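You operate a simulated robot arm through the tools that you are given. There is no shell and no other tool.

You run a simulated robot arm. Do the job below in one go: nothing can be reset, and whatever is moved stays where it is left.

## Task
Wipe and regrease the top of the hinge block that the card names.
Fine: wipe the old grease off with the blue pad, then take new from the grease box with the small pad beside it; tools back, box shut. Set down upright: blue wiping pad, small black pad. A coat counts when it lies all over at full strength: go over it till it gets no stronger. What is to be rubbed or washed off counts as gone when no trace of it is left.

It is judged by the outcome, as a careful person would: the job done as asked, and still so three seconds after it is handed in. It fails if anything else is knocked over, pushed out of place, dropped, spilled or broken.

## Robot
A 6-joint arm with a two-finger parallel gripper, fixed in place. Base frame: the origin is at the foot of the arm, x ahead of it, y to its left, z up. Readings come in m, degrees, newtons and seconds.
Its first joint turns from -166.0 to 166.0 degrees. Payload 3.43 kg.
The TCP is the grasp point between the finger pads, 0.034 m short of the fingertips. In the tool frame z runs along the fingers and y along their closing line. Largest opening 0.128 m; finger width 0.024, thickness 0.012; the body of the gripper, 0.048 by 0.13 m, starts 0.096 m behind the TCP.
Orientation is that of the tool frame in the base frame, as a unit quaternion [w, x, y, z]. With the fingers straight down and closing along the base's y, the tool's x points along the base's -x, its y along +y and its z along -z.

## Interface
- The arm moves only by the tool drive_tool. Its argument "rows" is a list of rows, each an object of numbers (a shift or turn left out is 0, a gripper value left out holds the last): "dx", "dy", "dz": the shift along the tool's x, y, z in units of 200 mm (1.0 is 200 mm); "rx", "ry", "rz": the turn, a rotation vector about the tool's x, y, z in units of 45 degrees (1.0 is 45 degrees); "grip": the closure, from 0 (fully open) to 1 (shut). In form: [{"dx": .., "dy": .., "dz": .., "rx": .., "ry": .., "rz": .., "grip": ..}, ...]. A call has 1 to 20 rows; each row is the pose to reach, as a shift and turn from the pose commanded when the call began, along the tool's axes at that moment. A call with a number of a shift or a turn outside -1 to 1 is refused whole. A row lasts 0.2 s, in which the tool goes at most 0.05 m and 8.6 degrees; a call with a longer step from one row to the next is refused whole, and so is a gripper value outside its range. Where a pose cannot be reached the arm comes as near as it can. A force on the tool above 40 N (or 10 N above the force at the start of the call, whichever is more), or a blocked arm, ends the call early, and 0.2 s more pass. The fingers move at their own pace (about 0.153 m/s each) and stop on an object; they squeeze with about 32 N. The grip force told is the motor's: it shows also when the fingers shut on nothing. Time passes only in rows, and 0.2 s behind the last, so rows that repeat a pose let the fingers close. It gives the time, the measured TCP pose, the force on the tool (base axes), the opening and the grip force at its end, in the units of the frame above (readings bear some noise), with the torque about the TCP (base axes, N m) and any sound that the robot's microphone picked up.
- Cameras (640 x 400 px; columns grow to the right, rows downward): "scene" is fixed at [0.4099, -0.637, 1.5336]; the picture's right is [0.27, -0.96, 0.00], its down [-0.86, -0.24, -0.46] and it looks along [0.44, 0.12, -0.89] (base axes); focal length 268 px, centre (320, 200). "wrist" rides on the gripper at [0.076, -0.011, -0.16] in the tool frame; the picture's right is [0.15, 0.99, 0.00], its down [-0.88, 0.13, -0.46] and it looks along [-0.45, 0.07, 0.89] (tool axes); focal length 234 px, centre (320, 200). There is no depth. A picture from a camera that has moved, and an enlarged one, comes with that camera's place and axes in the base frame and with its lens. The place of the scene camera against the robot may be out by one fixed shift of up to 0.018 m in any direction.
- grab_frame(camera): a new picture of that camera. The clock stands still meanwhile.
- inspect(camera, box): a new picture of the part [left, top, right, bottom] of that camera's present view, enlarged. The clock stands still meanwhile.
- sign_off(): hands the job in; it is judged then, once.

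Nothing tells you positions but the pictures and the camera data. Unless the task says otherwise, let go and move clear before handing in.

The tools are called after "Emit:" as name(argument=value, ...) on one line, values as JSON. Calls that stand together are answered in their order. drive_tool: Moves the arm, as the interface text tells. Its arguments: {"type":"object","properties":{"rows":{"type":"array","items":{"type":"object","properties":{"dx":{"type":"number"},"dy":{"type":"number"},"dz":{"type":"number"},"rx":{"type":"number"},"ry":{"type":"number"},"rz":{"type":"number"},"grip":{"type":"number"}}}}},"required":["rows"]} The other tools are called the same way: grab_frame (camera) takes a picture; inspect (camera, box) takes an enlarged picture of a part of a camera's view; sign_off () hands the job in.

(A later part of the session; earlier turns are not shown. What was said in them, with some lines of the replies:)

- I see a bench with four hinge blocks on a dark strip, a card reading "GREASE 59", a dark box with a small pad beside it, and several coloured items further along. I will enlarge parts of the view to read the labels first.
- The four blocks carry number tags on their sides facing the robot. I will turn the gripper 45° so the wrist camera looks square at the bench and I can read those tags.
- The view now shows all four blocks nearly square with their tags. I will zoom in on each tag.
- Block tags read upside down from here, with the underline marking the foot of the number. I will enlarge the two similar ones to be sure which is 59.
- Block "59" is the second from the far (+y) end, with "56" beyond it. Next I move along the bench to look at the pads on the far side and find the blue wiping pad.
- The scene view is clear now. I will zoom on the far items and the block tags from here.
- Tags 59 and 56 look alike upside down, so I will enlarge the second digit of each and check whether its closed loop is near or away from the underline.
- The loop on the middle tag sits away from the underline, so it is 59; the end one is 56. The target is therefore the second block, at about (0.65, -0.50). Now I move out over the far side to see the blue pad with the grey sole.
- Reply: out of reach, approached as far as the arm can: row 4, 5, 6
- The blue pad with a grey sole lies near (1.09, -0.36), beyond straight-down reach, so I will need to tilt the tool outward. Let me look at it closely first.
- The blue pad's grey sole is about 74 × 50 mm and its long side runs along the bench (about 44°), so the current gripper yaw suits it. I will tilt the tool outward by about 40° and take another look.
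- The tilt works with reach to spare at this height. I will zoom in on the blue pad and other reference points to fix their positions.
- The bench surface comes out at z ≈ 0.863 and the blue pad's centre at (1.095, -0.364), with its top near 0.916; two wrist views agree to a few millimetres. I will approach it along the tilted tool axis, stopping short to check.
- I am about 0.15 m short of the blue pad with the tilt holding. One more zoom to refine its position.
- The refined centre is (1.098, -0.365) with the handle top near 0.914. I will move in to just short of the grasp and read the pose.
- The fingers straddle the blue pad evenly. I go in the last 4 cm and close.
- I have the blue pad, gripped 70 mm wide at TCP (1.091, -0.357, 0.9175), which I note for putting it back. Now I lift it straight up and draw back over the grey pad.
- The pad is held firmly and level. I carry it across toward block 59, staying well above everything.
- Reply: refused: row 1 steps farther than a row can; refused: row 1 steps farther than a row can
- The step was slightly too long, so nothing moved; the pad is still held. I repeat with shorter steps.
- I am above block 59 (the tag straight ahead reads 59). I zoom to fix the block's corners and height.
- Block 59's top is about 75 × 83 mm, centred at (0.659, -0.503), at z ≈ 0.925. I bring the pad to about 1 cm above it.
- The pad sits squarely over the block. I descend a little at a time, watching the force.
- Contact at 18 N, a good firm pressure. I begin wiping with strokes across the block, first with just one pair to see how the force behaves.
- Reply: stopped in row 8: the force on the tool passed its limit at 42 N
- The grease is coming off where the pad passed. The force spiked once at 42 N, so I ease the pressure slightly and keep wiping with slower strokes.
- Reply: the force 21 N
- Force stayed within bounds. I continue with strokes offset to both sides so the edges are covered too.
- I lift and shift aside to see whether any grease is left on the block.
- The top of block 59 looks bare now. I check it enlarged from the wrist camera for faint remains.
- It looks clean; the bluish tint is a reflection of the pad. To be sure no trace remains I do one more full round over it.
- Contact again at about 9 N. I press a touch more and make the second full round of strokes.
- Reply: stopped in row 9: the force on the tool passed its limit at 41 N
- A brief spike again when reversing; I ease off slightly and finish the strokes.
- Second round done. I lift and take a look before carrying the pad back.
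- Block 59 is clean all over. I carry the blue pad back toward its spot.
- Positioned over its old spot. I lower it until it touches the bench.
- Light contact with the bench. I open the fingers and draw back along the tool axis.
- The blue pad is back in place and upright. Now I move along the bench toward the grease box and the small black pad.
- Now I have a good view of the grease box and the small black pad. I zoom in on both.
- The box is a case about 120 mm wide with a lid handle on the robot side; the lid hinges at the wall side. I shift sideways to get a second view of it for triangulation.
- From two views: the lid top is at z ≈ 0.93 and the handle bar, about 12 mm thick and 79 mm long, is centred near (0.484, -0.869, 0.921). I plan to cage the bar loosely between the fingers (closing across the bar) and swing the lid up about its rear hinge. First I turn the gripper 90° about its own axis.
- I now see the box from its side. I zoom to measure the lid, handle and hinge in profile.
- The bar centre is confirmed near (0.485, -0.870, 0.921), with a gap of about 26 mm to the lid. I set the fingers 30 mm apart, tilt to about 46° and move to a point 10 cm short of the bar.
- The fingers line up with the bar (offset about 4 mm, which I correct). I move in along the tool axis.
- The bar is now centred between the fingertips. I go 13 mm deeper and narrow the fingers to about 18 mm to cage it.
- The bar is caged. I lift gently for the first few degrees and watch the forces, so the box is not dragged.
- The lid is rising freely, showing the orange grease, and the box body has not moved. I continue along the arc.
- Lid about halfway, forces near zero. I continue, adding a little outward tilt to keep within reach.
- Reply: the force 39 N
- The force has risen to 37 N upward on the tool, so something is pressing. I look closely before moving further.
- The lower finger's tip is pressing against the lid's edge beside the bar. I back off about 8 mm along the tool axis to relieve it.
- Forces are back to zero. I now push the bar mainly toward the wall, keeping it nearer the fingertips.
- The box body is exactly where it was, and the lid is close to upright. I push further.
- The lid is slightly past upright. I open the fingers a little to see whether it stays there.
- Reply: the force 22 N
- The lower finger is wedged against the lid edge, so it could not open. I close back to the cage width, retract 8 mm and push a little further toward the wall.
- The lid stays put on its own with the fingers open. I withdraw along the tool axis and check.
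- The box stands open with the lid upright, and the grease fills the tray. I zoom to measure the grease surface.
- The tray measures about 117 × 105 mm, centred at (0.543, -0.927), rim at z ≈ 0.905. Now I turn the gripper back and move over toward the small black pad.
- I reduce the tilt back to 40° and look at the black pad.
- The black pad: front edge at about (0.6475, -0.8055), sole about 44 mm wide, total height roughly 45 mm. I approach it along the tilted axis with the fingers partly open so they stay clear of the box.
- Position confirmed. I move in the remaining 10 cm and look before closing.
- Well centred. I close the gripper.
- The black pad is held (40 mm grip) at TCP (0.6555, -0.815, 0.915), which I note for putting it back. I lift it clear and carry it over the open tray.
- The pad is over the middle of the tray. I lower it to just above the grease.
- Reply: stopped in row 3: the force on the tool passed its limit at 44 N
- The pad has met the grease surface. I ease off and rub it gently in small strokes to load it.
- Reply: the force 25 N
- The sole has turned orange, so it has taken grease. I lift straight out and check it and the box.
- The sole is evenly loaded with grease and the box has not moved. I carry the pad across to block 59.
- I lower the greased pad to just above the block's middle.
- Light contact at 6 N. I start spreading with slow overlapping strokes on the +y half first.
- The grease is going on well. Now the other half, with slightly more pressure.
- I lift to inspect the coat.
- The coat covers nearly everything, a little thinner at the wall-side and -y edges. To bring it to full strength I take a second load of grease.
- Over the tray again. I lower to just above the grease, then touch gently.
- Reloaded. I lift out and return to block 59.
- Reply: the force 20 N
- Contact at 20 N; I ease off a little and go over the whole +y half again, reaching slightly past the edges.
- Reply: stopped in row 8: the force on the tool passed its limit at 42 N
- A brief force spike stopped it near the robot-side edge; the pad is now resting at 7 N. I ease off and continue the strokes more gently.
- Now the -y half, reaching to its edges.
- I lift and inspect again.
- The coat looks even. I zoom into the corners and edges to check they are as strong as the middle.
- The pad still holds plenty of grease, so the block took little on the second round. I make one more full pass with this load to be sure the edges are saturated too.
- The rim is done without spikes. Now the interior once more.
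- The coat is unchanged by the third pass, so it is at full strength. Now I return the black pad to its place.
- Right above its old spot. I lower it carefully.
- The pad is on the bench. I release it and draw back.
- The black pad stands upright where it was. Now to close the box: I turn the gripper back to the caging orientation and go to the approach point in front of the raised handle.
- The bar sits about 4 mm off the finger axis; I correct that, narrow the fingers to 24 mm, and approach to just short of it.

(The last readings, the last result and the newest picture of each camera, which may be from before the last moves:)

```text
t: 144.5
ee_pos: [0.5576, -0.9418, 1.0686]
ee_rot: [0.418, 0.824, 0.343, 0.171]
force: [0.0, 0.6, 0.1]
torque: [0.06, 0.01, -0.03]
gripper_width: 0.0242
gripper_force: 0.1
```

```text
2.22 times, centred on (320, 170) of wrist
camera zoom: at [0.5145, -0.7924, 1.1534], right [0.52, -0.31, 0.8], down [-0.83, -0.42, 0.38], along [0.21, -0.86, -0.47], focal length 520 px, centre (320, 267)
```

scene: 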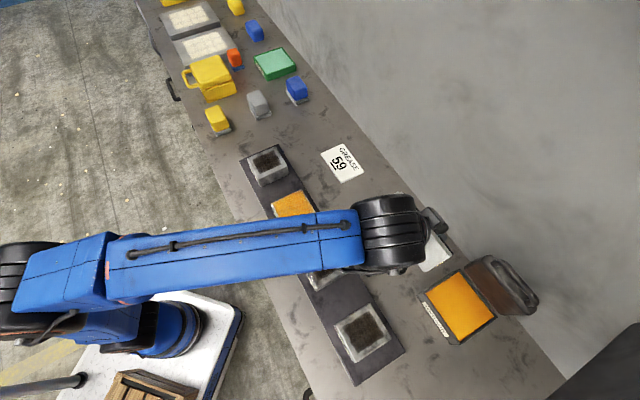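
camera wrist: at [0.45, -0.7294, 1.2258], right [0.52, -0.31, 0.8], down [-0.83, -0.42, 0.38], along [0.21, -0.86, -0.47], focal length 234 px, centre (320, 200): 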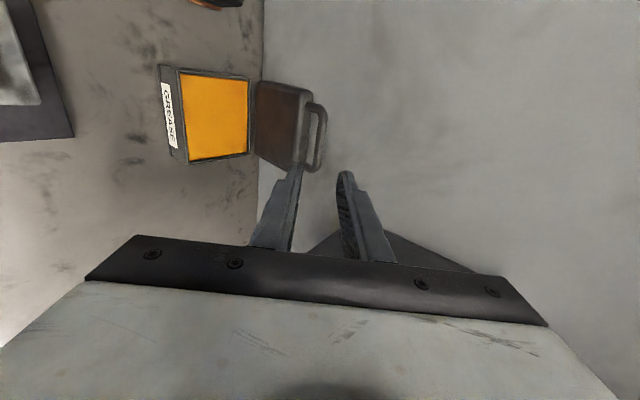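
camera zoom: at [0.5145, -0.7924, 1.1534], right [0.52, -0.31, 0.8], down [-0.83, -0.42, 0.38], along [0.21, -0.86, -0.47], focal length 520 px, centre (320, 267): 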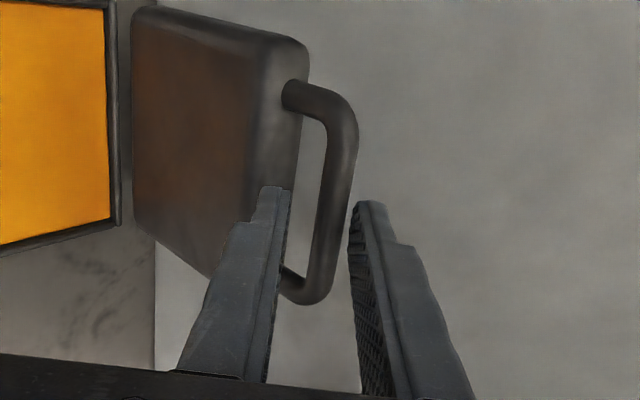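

Centred on the bar. I go 14 mm further and narrow to the cage width.

Emit:
drive_tool(rows=[{"dz": 0.035, "grip": 0.8125}, {"dz": 0.07, "grip": 0.8125}, {"dz": 0.07, "grip": 0.8125}, {"dz": 0.07, "grip": 0.867}, {"dz": 0.07, "grip": 0.867}])

Emit:
inspect(camera="wrist", box=[240, 80, 400, 260])

```text
t: 145.7
ee_pos: [0.5642, -0.9499, 1.0604]
ee_rot: [0.418, 0.824, 0.343, 0.17]
force: [0.0, 0.0, 0.4]
torque: [-0.02, -0.05, -0.01]
gripper_width: 0.0173
gripper_force: 0.2
```

```text
2.22 times, centred on (320, 170) of wrist
camera zoom: at [0.5217, -0.8009, 1.1449], right [0.52, -0.31, 0.8], down [-0.83, -0.42, 0.38], along [0.21, -0.86, -0.47], focal length 520 px, centre (320, 267)
```

zoom: 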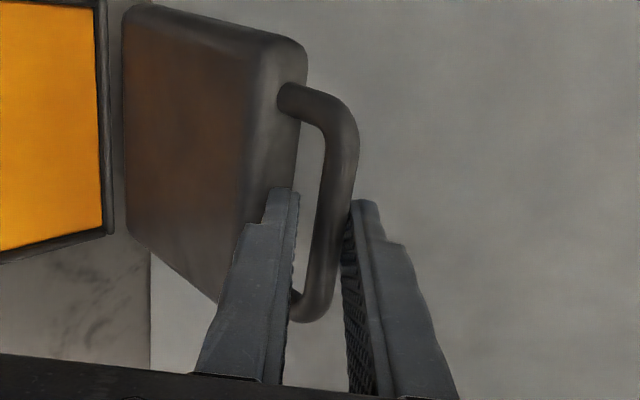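

Caged again. I pull the lid back toward the robot along its arc, a short stretch first.

Emit:
drive_tool(rows=[{"dy": -0.04, "dz": -0.037, "grip": 0.867}, {"dy": -0.08, "dz": -0.075, "grip": 0.867}, {"dy": -0.12, "dz": -0.112, "grip": 0.867}, {"dy": -0.163, "dz": -0.1505, "grip": 0.867}, {"dy": -0.163, "dz": -0.1505, "grip": 0.867}])

Emit:
inspect(camera="wrist", box=[240, 80, 400, 260])

```text
t: 146.9
ee_pos: [0.5347, -0.9187, 1.0506]
ee_rot: [0.417, 0.824, 0.343, 0.17]
force: [-0.2, -0.4, 0.6]
torque: [-0.01, 0.0, 0.02]
gripper_width: 0.017
gripper_force: 0.0
```

```text
2.22 times, centred on (320, 170) of wrist
camera zoom: at [0.4913, -0.7694, 1.1361], right [0.52, -0.31, 0.8], down [-0.83, -0.42, 0.38], along [0.21, -0.86, -0.47], focal length 520 px, centre (320, 267)
```

zoom: 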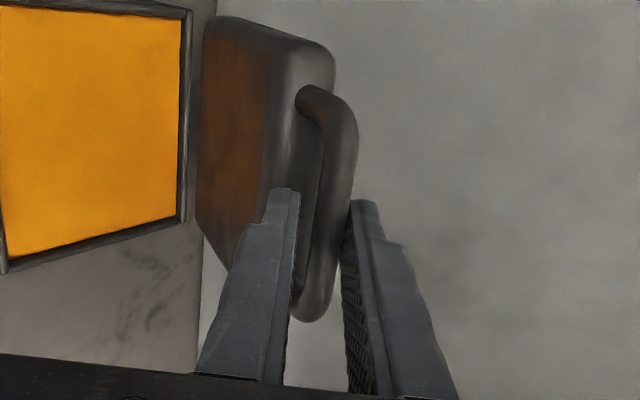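

The lid follows with no force. I continue along the arc, easing the tilt back as it comes down.

Emit:
drive_tool(rows=[{"dy": -0.055, "dz": -0.03, "rx": 0.02, "grip": 0.867}, {"dy": -0.11, "dz": -0.057, "rx": 0.04, "grip": 0.867}, {"dy": -0.165, "dz": -0.08, "rx": 0.06, "grip": 0.867}, {"dy": -0.218, "dz": -0.0995, "rx": 0.08, "grip": 0.867}, {"dy": -0.218, "dz": -0.0995, "rx": 0.08, "grip": 0.867}])

Emit:
inspect(camera="wrist", box=[240, 80, 400, 260])

```text
t: 148.1
ee_pos: [0.5049, -0.89, 1.0268]
ee_rot: [0.391, 0.837, 0.348, 0.16]
force: [0.3, 0.7, -0.8]
torque: [-0.01, -0.02, 0.02]
gripper_width: 0.0171
gripper_force: 0.3
```

```text
2.22 times, centred on (320, 170) of wrist
camera zoom: at [0.4654, -0.7446, 1.121], right [0.56, -0.34, 0.76], down [-0.81, -0.43, 0.4], along [0.19, -0.83, -0.52], focal length 520 px, centre (320, 267)
```

zoom: 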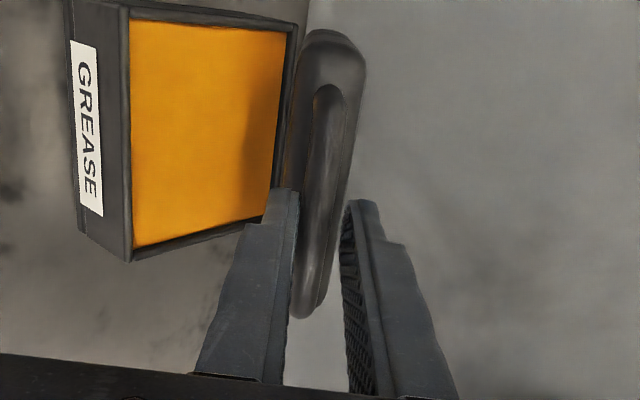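

Following the arc nicely. I continue down to about 15°.

Emit:
drive_tool(rows=[{"dy": -0.056, "dz": -0.005, "rx": 0.015, "grip": 0.867}, {"dy": -0.11, "dz": -0.008, "rx": 0.03, "grip": 0.867}, {"dy": -0.17, "dz": -0.003, "rx": 0.045, "grip": 0.867}, {"dy": -0.23, "dz": 0.003, "rx": 0.06, "grip": 0.867}, {"dy": -0.29, "dz": 0.018, "rx": 0.07, "grip": 0.867}, {"dy": -0.35, "dz": 0.037, "rx": 0.08, "grip": 0.867}, {"dy": -0.407, "dz": 0.059, "rx": 0.08, "grip": 0.867}, {"dy": -0.407, "dz": 0.059, "rx": 0.08, "grip": 0.867}])

Emit:
inspect(camera="wrist", box=[240, 80, 400, 260])

Emit:
inspect(camera="scene", box=[400, 250, 520, 350])

```text
t: 149.9
ee_pos: [0.4745, -0.8617, 0.9592]
ee_rot: [0.365, 0.849, 0.353, 0.148]
force: [-0.4, -0.2, 0.3]
torque: [0.0, 0.01, -0.01]
gripper_width: 0.0175
gripper_force: 0.4
```

```text
2.22 times, centred on (320, 170) of wrist
camera zoom: at [0.4392, -0.72, 1.0606], right [0.59, -0.38, 0.72], down [-0.79, -0.45, 0.41], along [0.17, -0.81, -0.56], focal length 520 px, centre (320, 267)
```

zoom: 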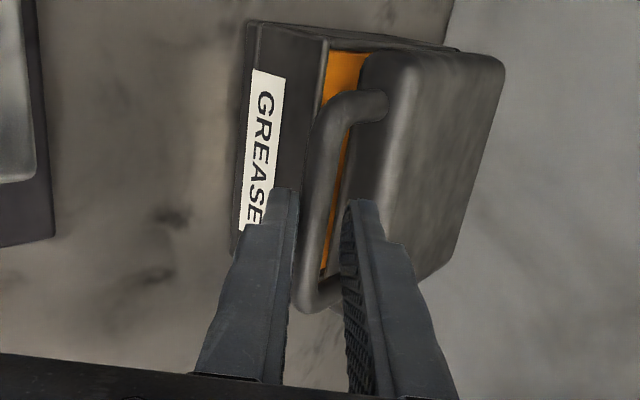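

```text
4.00 times, centred on (460, 300) of scene
camera zoom: at [0.4099, -0.637, 1.5336], right [0.27, -0.96, 0.0], down [-0.86, -0.24, -0.46], along [0.44, 0.12, -0.89], focal length 1074 px, centre (-240, -200)
```

zoom: 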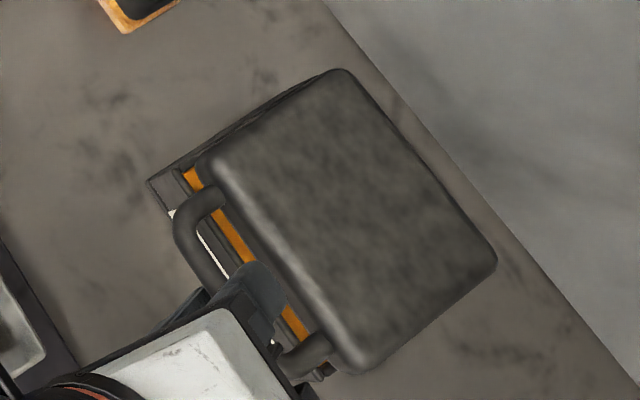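

Nearly shut. I lower the last stretch slowly.

Emit:
drive_tool(rows=[{"dy": -0.03, "dz": 0.017, "grip": 0.867}, {"dy": -0.06, "dz": 0.034, "grip": 0.867}, {"dy": -0.09, "dz": 0.05, "grip": 0.867}, {"dy": -0.09, "dz": 0.05, "grip": 0.867}])

Emit:
inspect(camera="wrist", box=[240, 80, 400, 260])

```text
t: 150.9
ee_pos: [0.4699, -0.8561, 0.9393]
ee_rot: [0.365, 0.848, 0.354, 0.148]
force: [0.3, -0.1, 0.2]
torque: [-0.03, -0.03, -0.01]
gripper_width: 0.0172
gripper_force: 0.1
```

```text
2.22 times, centred on (320, 170) of wrist
camera zoom: at [0.4357, -0.7154, 1.0404], right [0.59, -0.38, 0.72], down [-0.79, -0.45, 0.41], along [0.17, -0.81, -0.56], focal length 520 px, centre (320, 267)
```

zoom: 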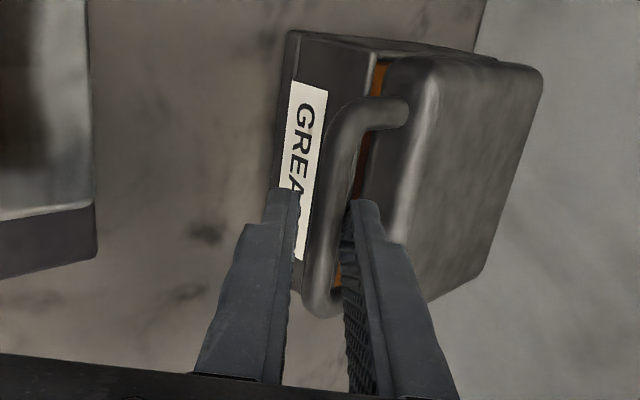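

Emit:
drive_tool(rows=[{"dy": -0.012, "dz": 0.006, "grip": 0.867}, {"dy": -0.025, "dz": 0.012, "grip": 0.867}, {"dy": -0.025, "dz": 0.012, "grip": 0.867}])

Emit:
inspect(camera="wrist", box=[240, 80, 400, 260])

```text
t: 151.7
ee_pos: [0.4687, -0.8552, 0.9351]
ee_rot: [0.366, 0.848, 0.353, 0.149]
force: [3.3, -3.5, 13.1]
torque: [-0.36, -0.14, 0.0]
gripper_width: 0.0244
gripper_force: 6.1
```

```text
2.22 times, centred on (320, 170) of wrist
camera zoom: at [0.4344, -0.714, 1.0363], right [0.59, -0.38, 0.72], down [-0.79, -0.45, 0.41], along [0.17, -0.81, -0.56], focal length 520 px, centre (320, 267)
```

zoom: 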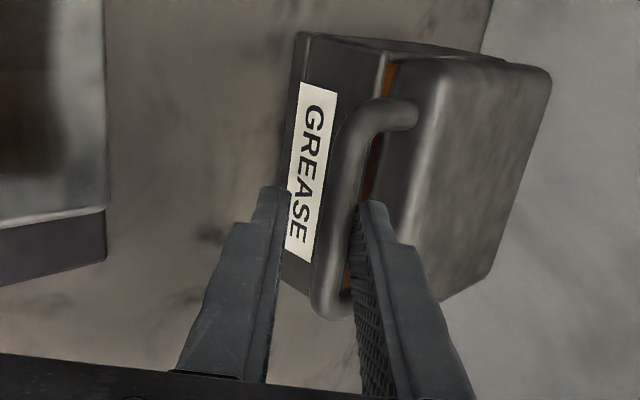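

The lid meets its stop with a 13 N press, so it is shut. I relax, open the fingers slightly and withdraw along the tool axis.

Emit:
drive_tool(rows=[{"dy": 0.012, "dz": -0.005, "grip": 0.82}, {"dy": 0.018, "dz": -0.01, "grip": 0.79}, {"dy": 0.018, "dz": -0.01, "grip": 0.766}, {"dy": 0.018, "dz": -0.01, "grip": 0.766}])

Emit:
inspect(camera="wrist", box=[240, 80, 400, 260])

```text
t: 152.7
ee_pos: [0.4694, -0.8555, 0.9383]
ee_rot: [0.365, 0.849, 0.353, 0.149]
force: [0.3, -0.7, 1.4]
torque: [0.02, 0.02, 0.0]
gripper_width: 0.0298
gripper_force: 0.0
```

```text
2.22 times, centred on (320, 170) of wrist
camera zoom: at [0.435, -0.7152, 1.0389], right [0.59, -0.38, 0.72], down [-0.79, -0.45, 0.41], along [0.17, -0.81, -0.56], focal length 520 px, centre (320, 267)
```

zoom: 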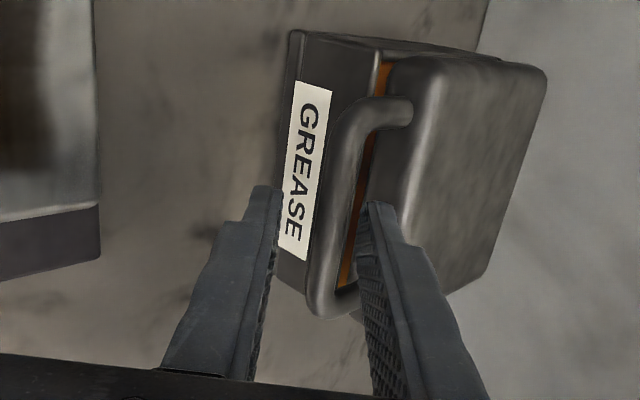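

Emit:
drive_tool(rows=[{"dz": -0.08, "grip": 0.766}, {"dz": -0.2, "grip": 0.766}, {"dz": -0.4, "grip": 0.766}, {"dz": -0.6, "grip": 0.766}, {"dz": -0.8, "grip": 0.766}, {"dz": -0.8, "grip": 0.766}])

Emit:
grab_frame(camera="wrist")

Emit:
inspect(camera="scene", box=[400, 255, 520, 355])

Emit:
inspect(camera="wrist", box=[230, 60, 420, 210])

```text
t: 154.1
ee_pos: [0.388, -0.7737, 1.0472]
ee_rot: [0.365, 0.849, 0.352, 0.149]
force: [0.3, 0.1, 0.2]
torque: [0.0, -0.02, 0.03]
gripper_width: 0.03
gripper_force: 0.0
```

```text
taken
camera wrist: at [0.3527, -0.6332, 1.1489], right [0.59, -0.38, 0.72], down [-0.79, -0.45, 0.41], along [0.17, -0.81, -0.56], focal length 234 px, centre (320, 200)
```

wrist: 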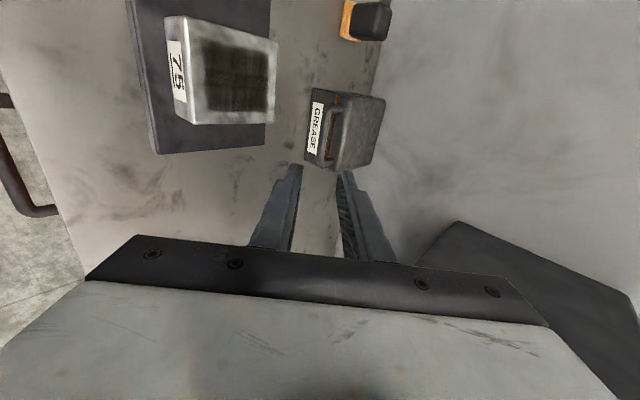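

```text
4.00 times, centred on (460, 305) of scene
camera zoom: at [0.4099, -0.637, 1.5336], right [0.27, -0.96, 0.0], down [-0.86, -0.24, -0.46], along [0.44, 0.12, -0.89], focal length 1074 px, centre (-240, -220)
```

zoom: 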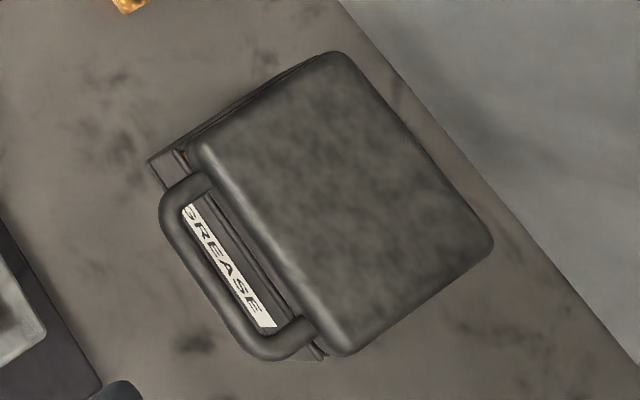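

```text
2.67 times, centred on (325, 135) of wrist
camera zoom: at [0.3527, -0.6332, 1.1489], right [0.59, -0.38, 0.72], down [-0.79, -0.45, 0.41], along [0.17, -0.81, -0.56], focal length 624 px, centre (307, 373)
```

zoom: 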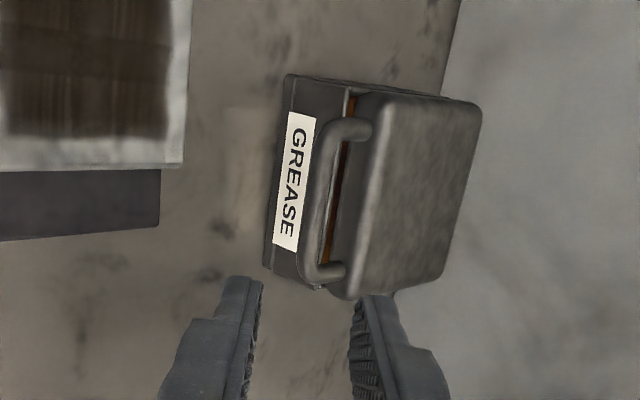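

The box is shut, exactly as at the start. I raise the arm clear and check all items against their original places.

Emit:
drive_tool(rows=[{"dy": 0.12, "dz": -0.14}, {"dy": 0.24, "dz": -0.28}, {"dy": 0.36, "dz": -0.42}, {"dy": 0.4, "dz": -0.6}, {"dy": 0.4, "dz": -0.6}])

Emit:
grab_frame(camera="scene")

Emit:
inspect(camera="scene", box=[390, 220, 510, 350])

Emit:
inspect(camera="scene", box=[190, 40, 320, 145])

Emit:
inspect(camera="scene", box=[240, 140, 330, 240])

```text
t: 155.3
ee_pos: [0.3656, -0.7501, 1.1883]
ee_rot: [0.365, 0.849, 0.353, 0.148]
force: [-0.9, -0.7, -0.2]
torque: [-0.01, 0.01, 0.03]
gripper_width: 0.0299
gripper_force: 0.1
```

```text
taken
```

scene: 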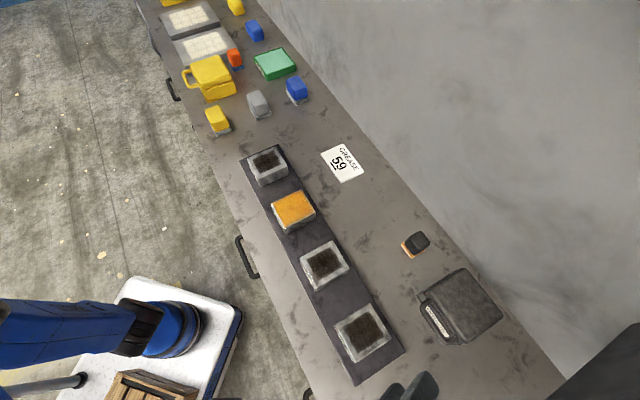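

```text
3.08 times, centred on (450, 285) of scene
camera zoom: at [0.4099, -0.637, 1.5336], right [0.27, -0.96, 0.0], down [-0.86, -0.24, -0.46], along [0.44, 0.12, -0.89], focal length 826 px, centre (-80, -62)
```

zoom: 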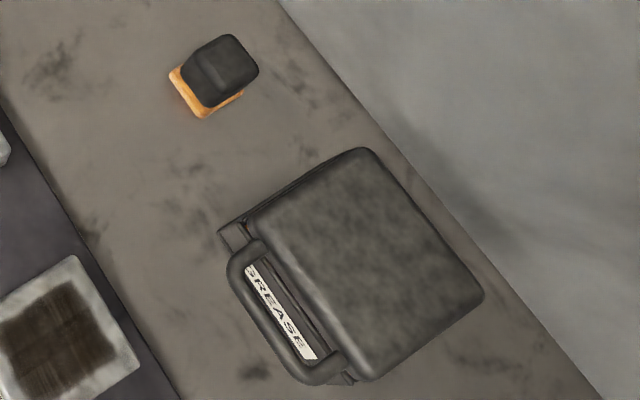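

```text
3.81 times, centred on (255, 92) of scene
camera zoom: at [0.4099, -0.637, 1.5336], right [0.27, -0.96, 0.0], down [-0.86, -0.24, -0.46], along [0.44, 0.12, -0.89], focal length 1022 px, centre (568, 610)
```

zoom: 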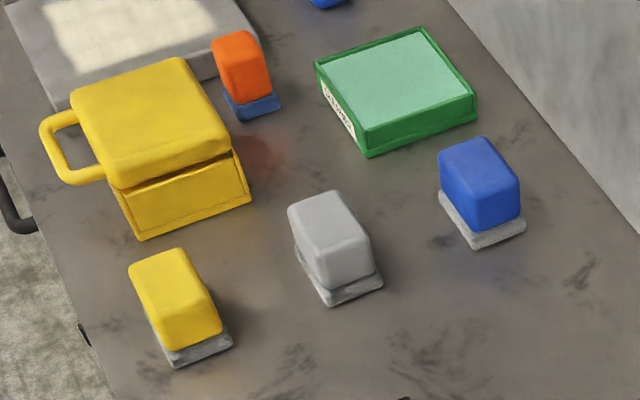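

```text
4.00 times, centred on (285, 190) of scene
camera zoom: at [0.4099, -0.637, 1.5336], right [0.27, -0.96, 0.0], down [-0.86, -0.24, -0.46], along [0.44, 0.12, -0.89], focal length 1074 px, centre (460, 240)
```

zoom: 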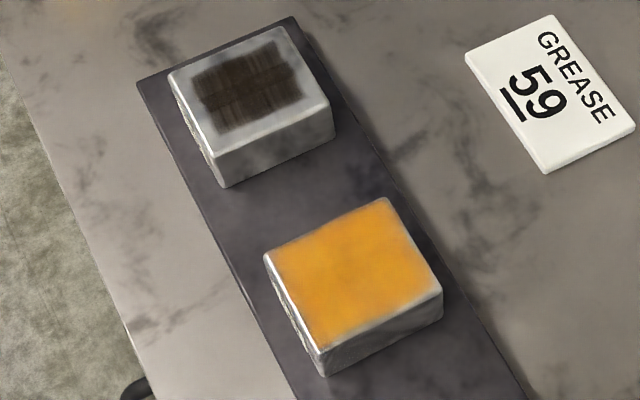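

Block 59 is wiped and evenly regreased, and both pads stand upright in their places. The grease box is shut and unmoved, nothing else has shifted, and the arm is clear with nothing in the gripper. I hand the job in.

Emit:
sign_off()

```text
The job is handed in.
```

Hinge block 59, the one the card names, is wiped clean and regreased across its whole top. I handed the job in.

- **Wiping:** I went over the block twice with the blue pad, until no old grease showed in close-ups from both cameras.
- **Greasing:** I loaded the small black pad twice from the grease box and covered the block in three passes. The third pass made no visible difference, so I took the coat to be at full strength.
- **Tools:** The blue pad and the black pad are both upright, within a couple of millimetres of where they stood. The black pad's sole is still orange with grease.
- **Box:** The lid is shut and the box has not moved.
- **Other items:** In the last pictures nothing else had moved. The arm is clear with nothing in the gripper.

The tool force briefly passed 40 N four times while pressing, and each time the arm stopped and I eased off. I saw no damage or displacement from it.
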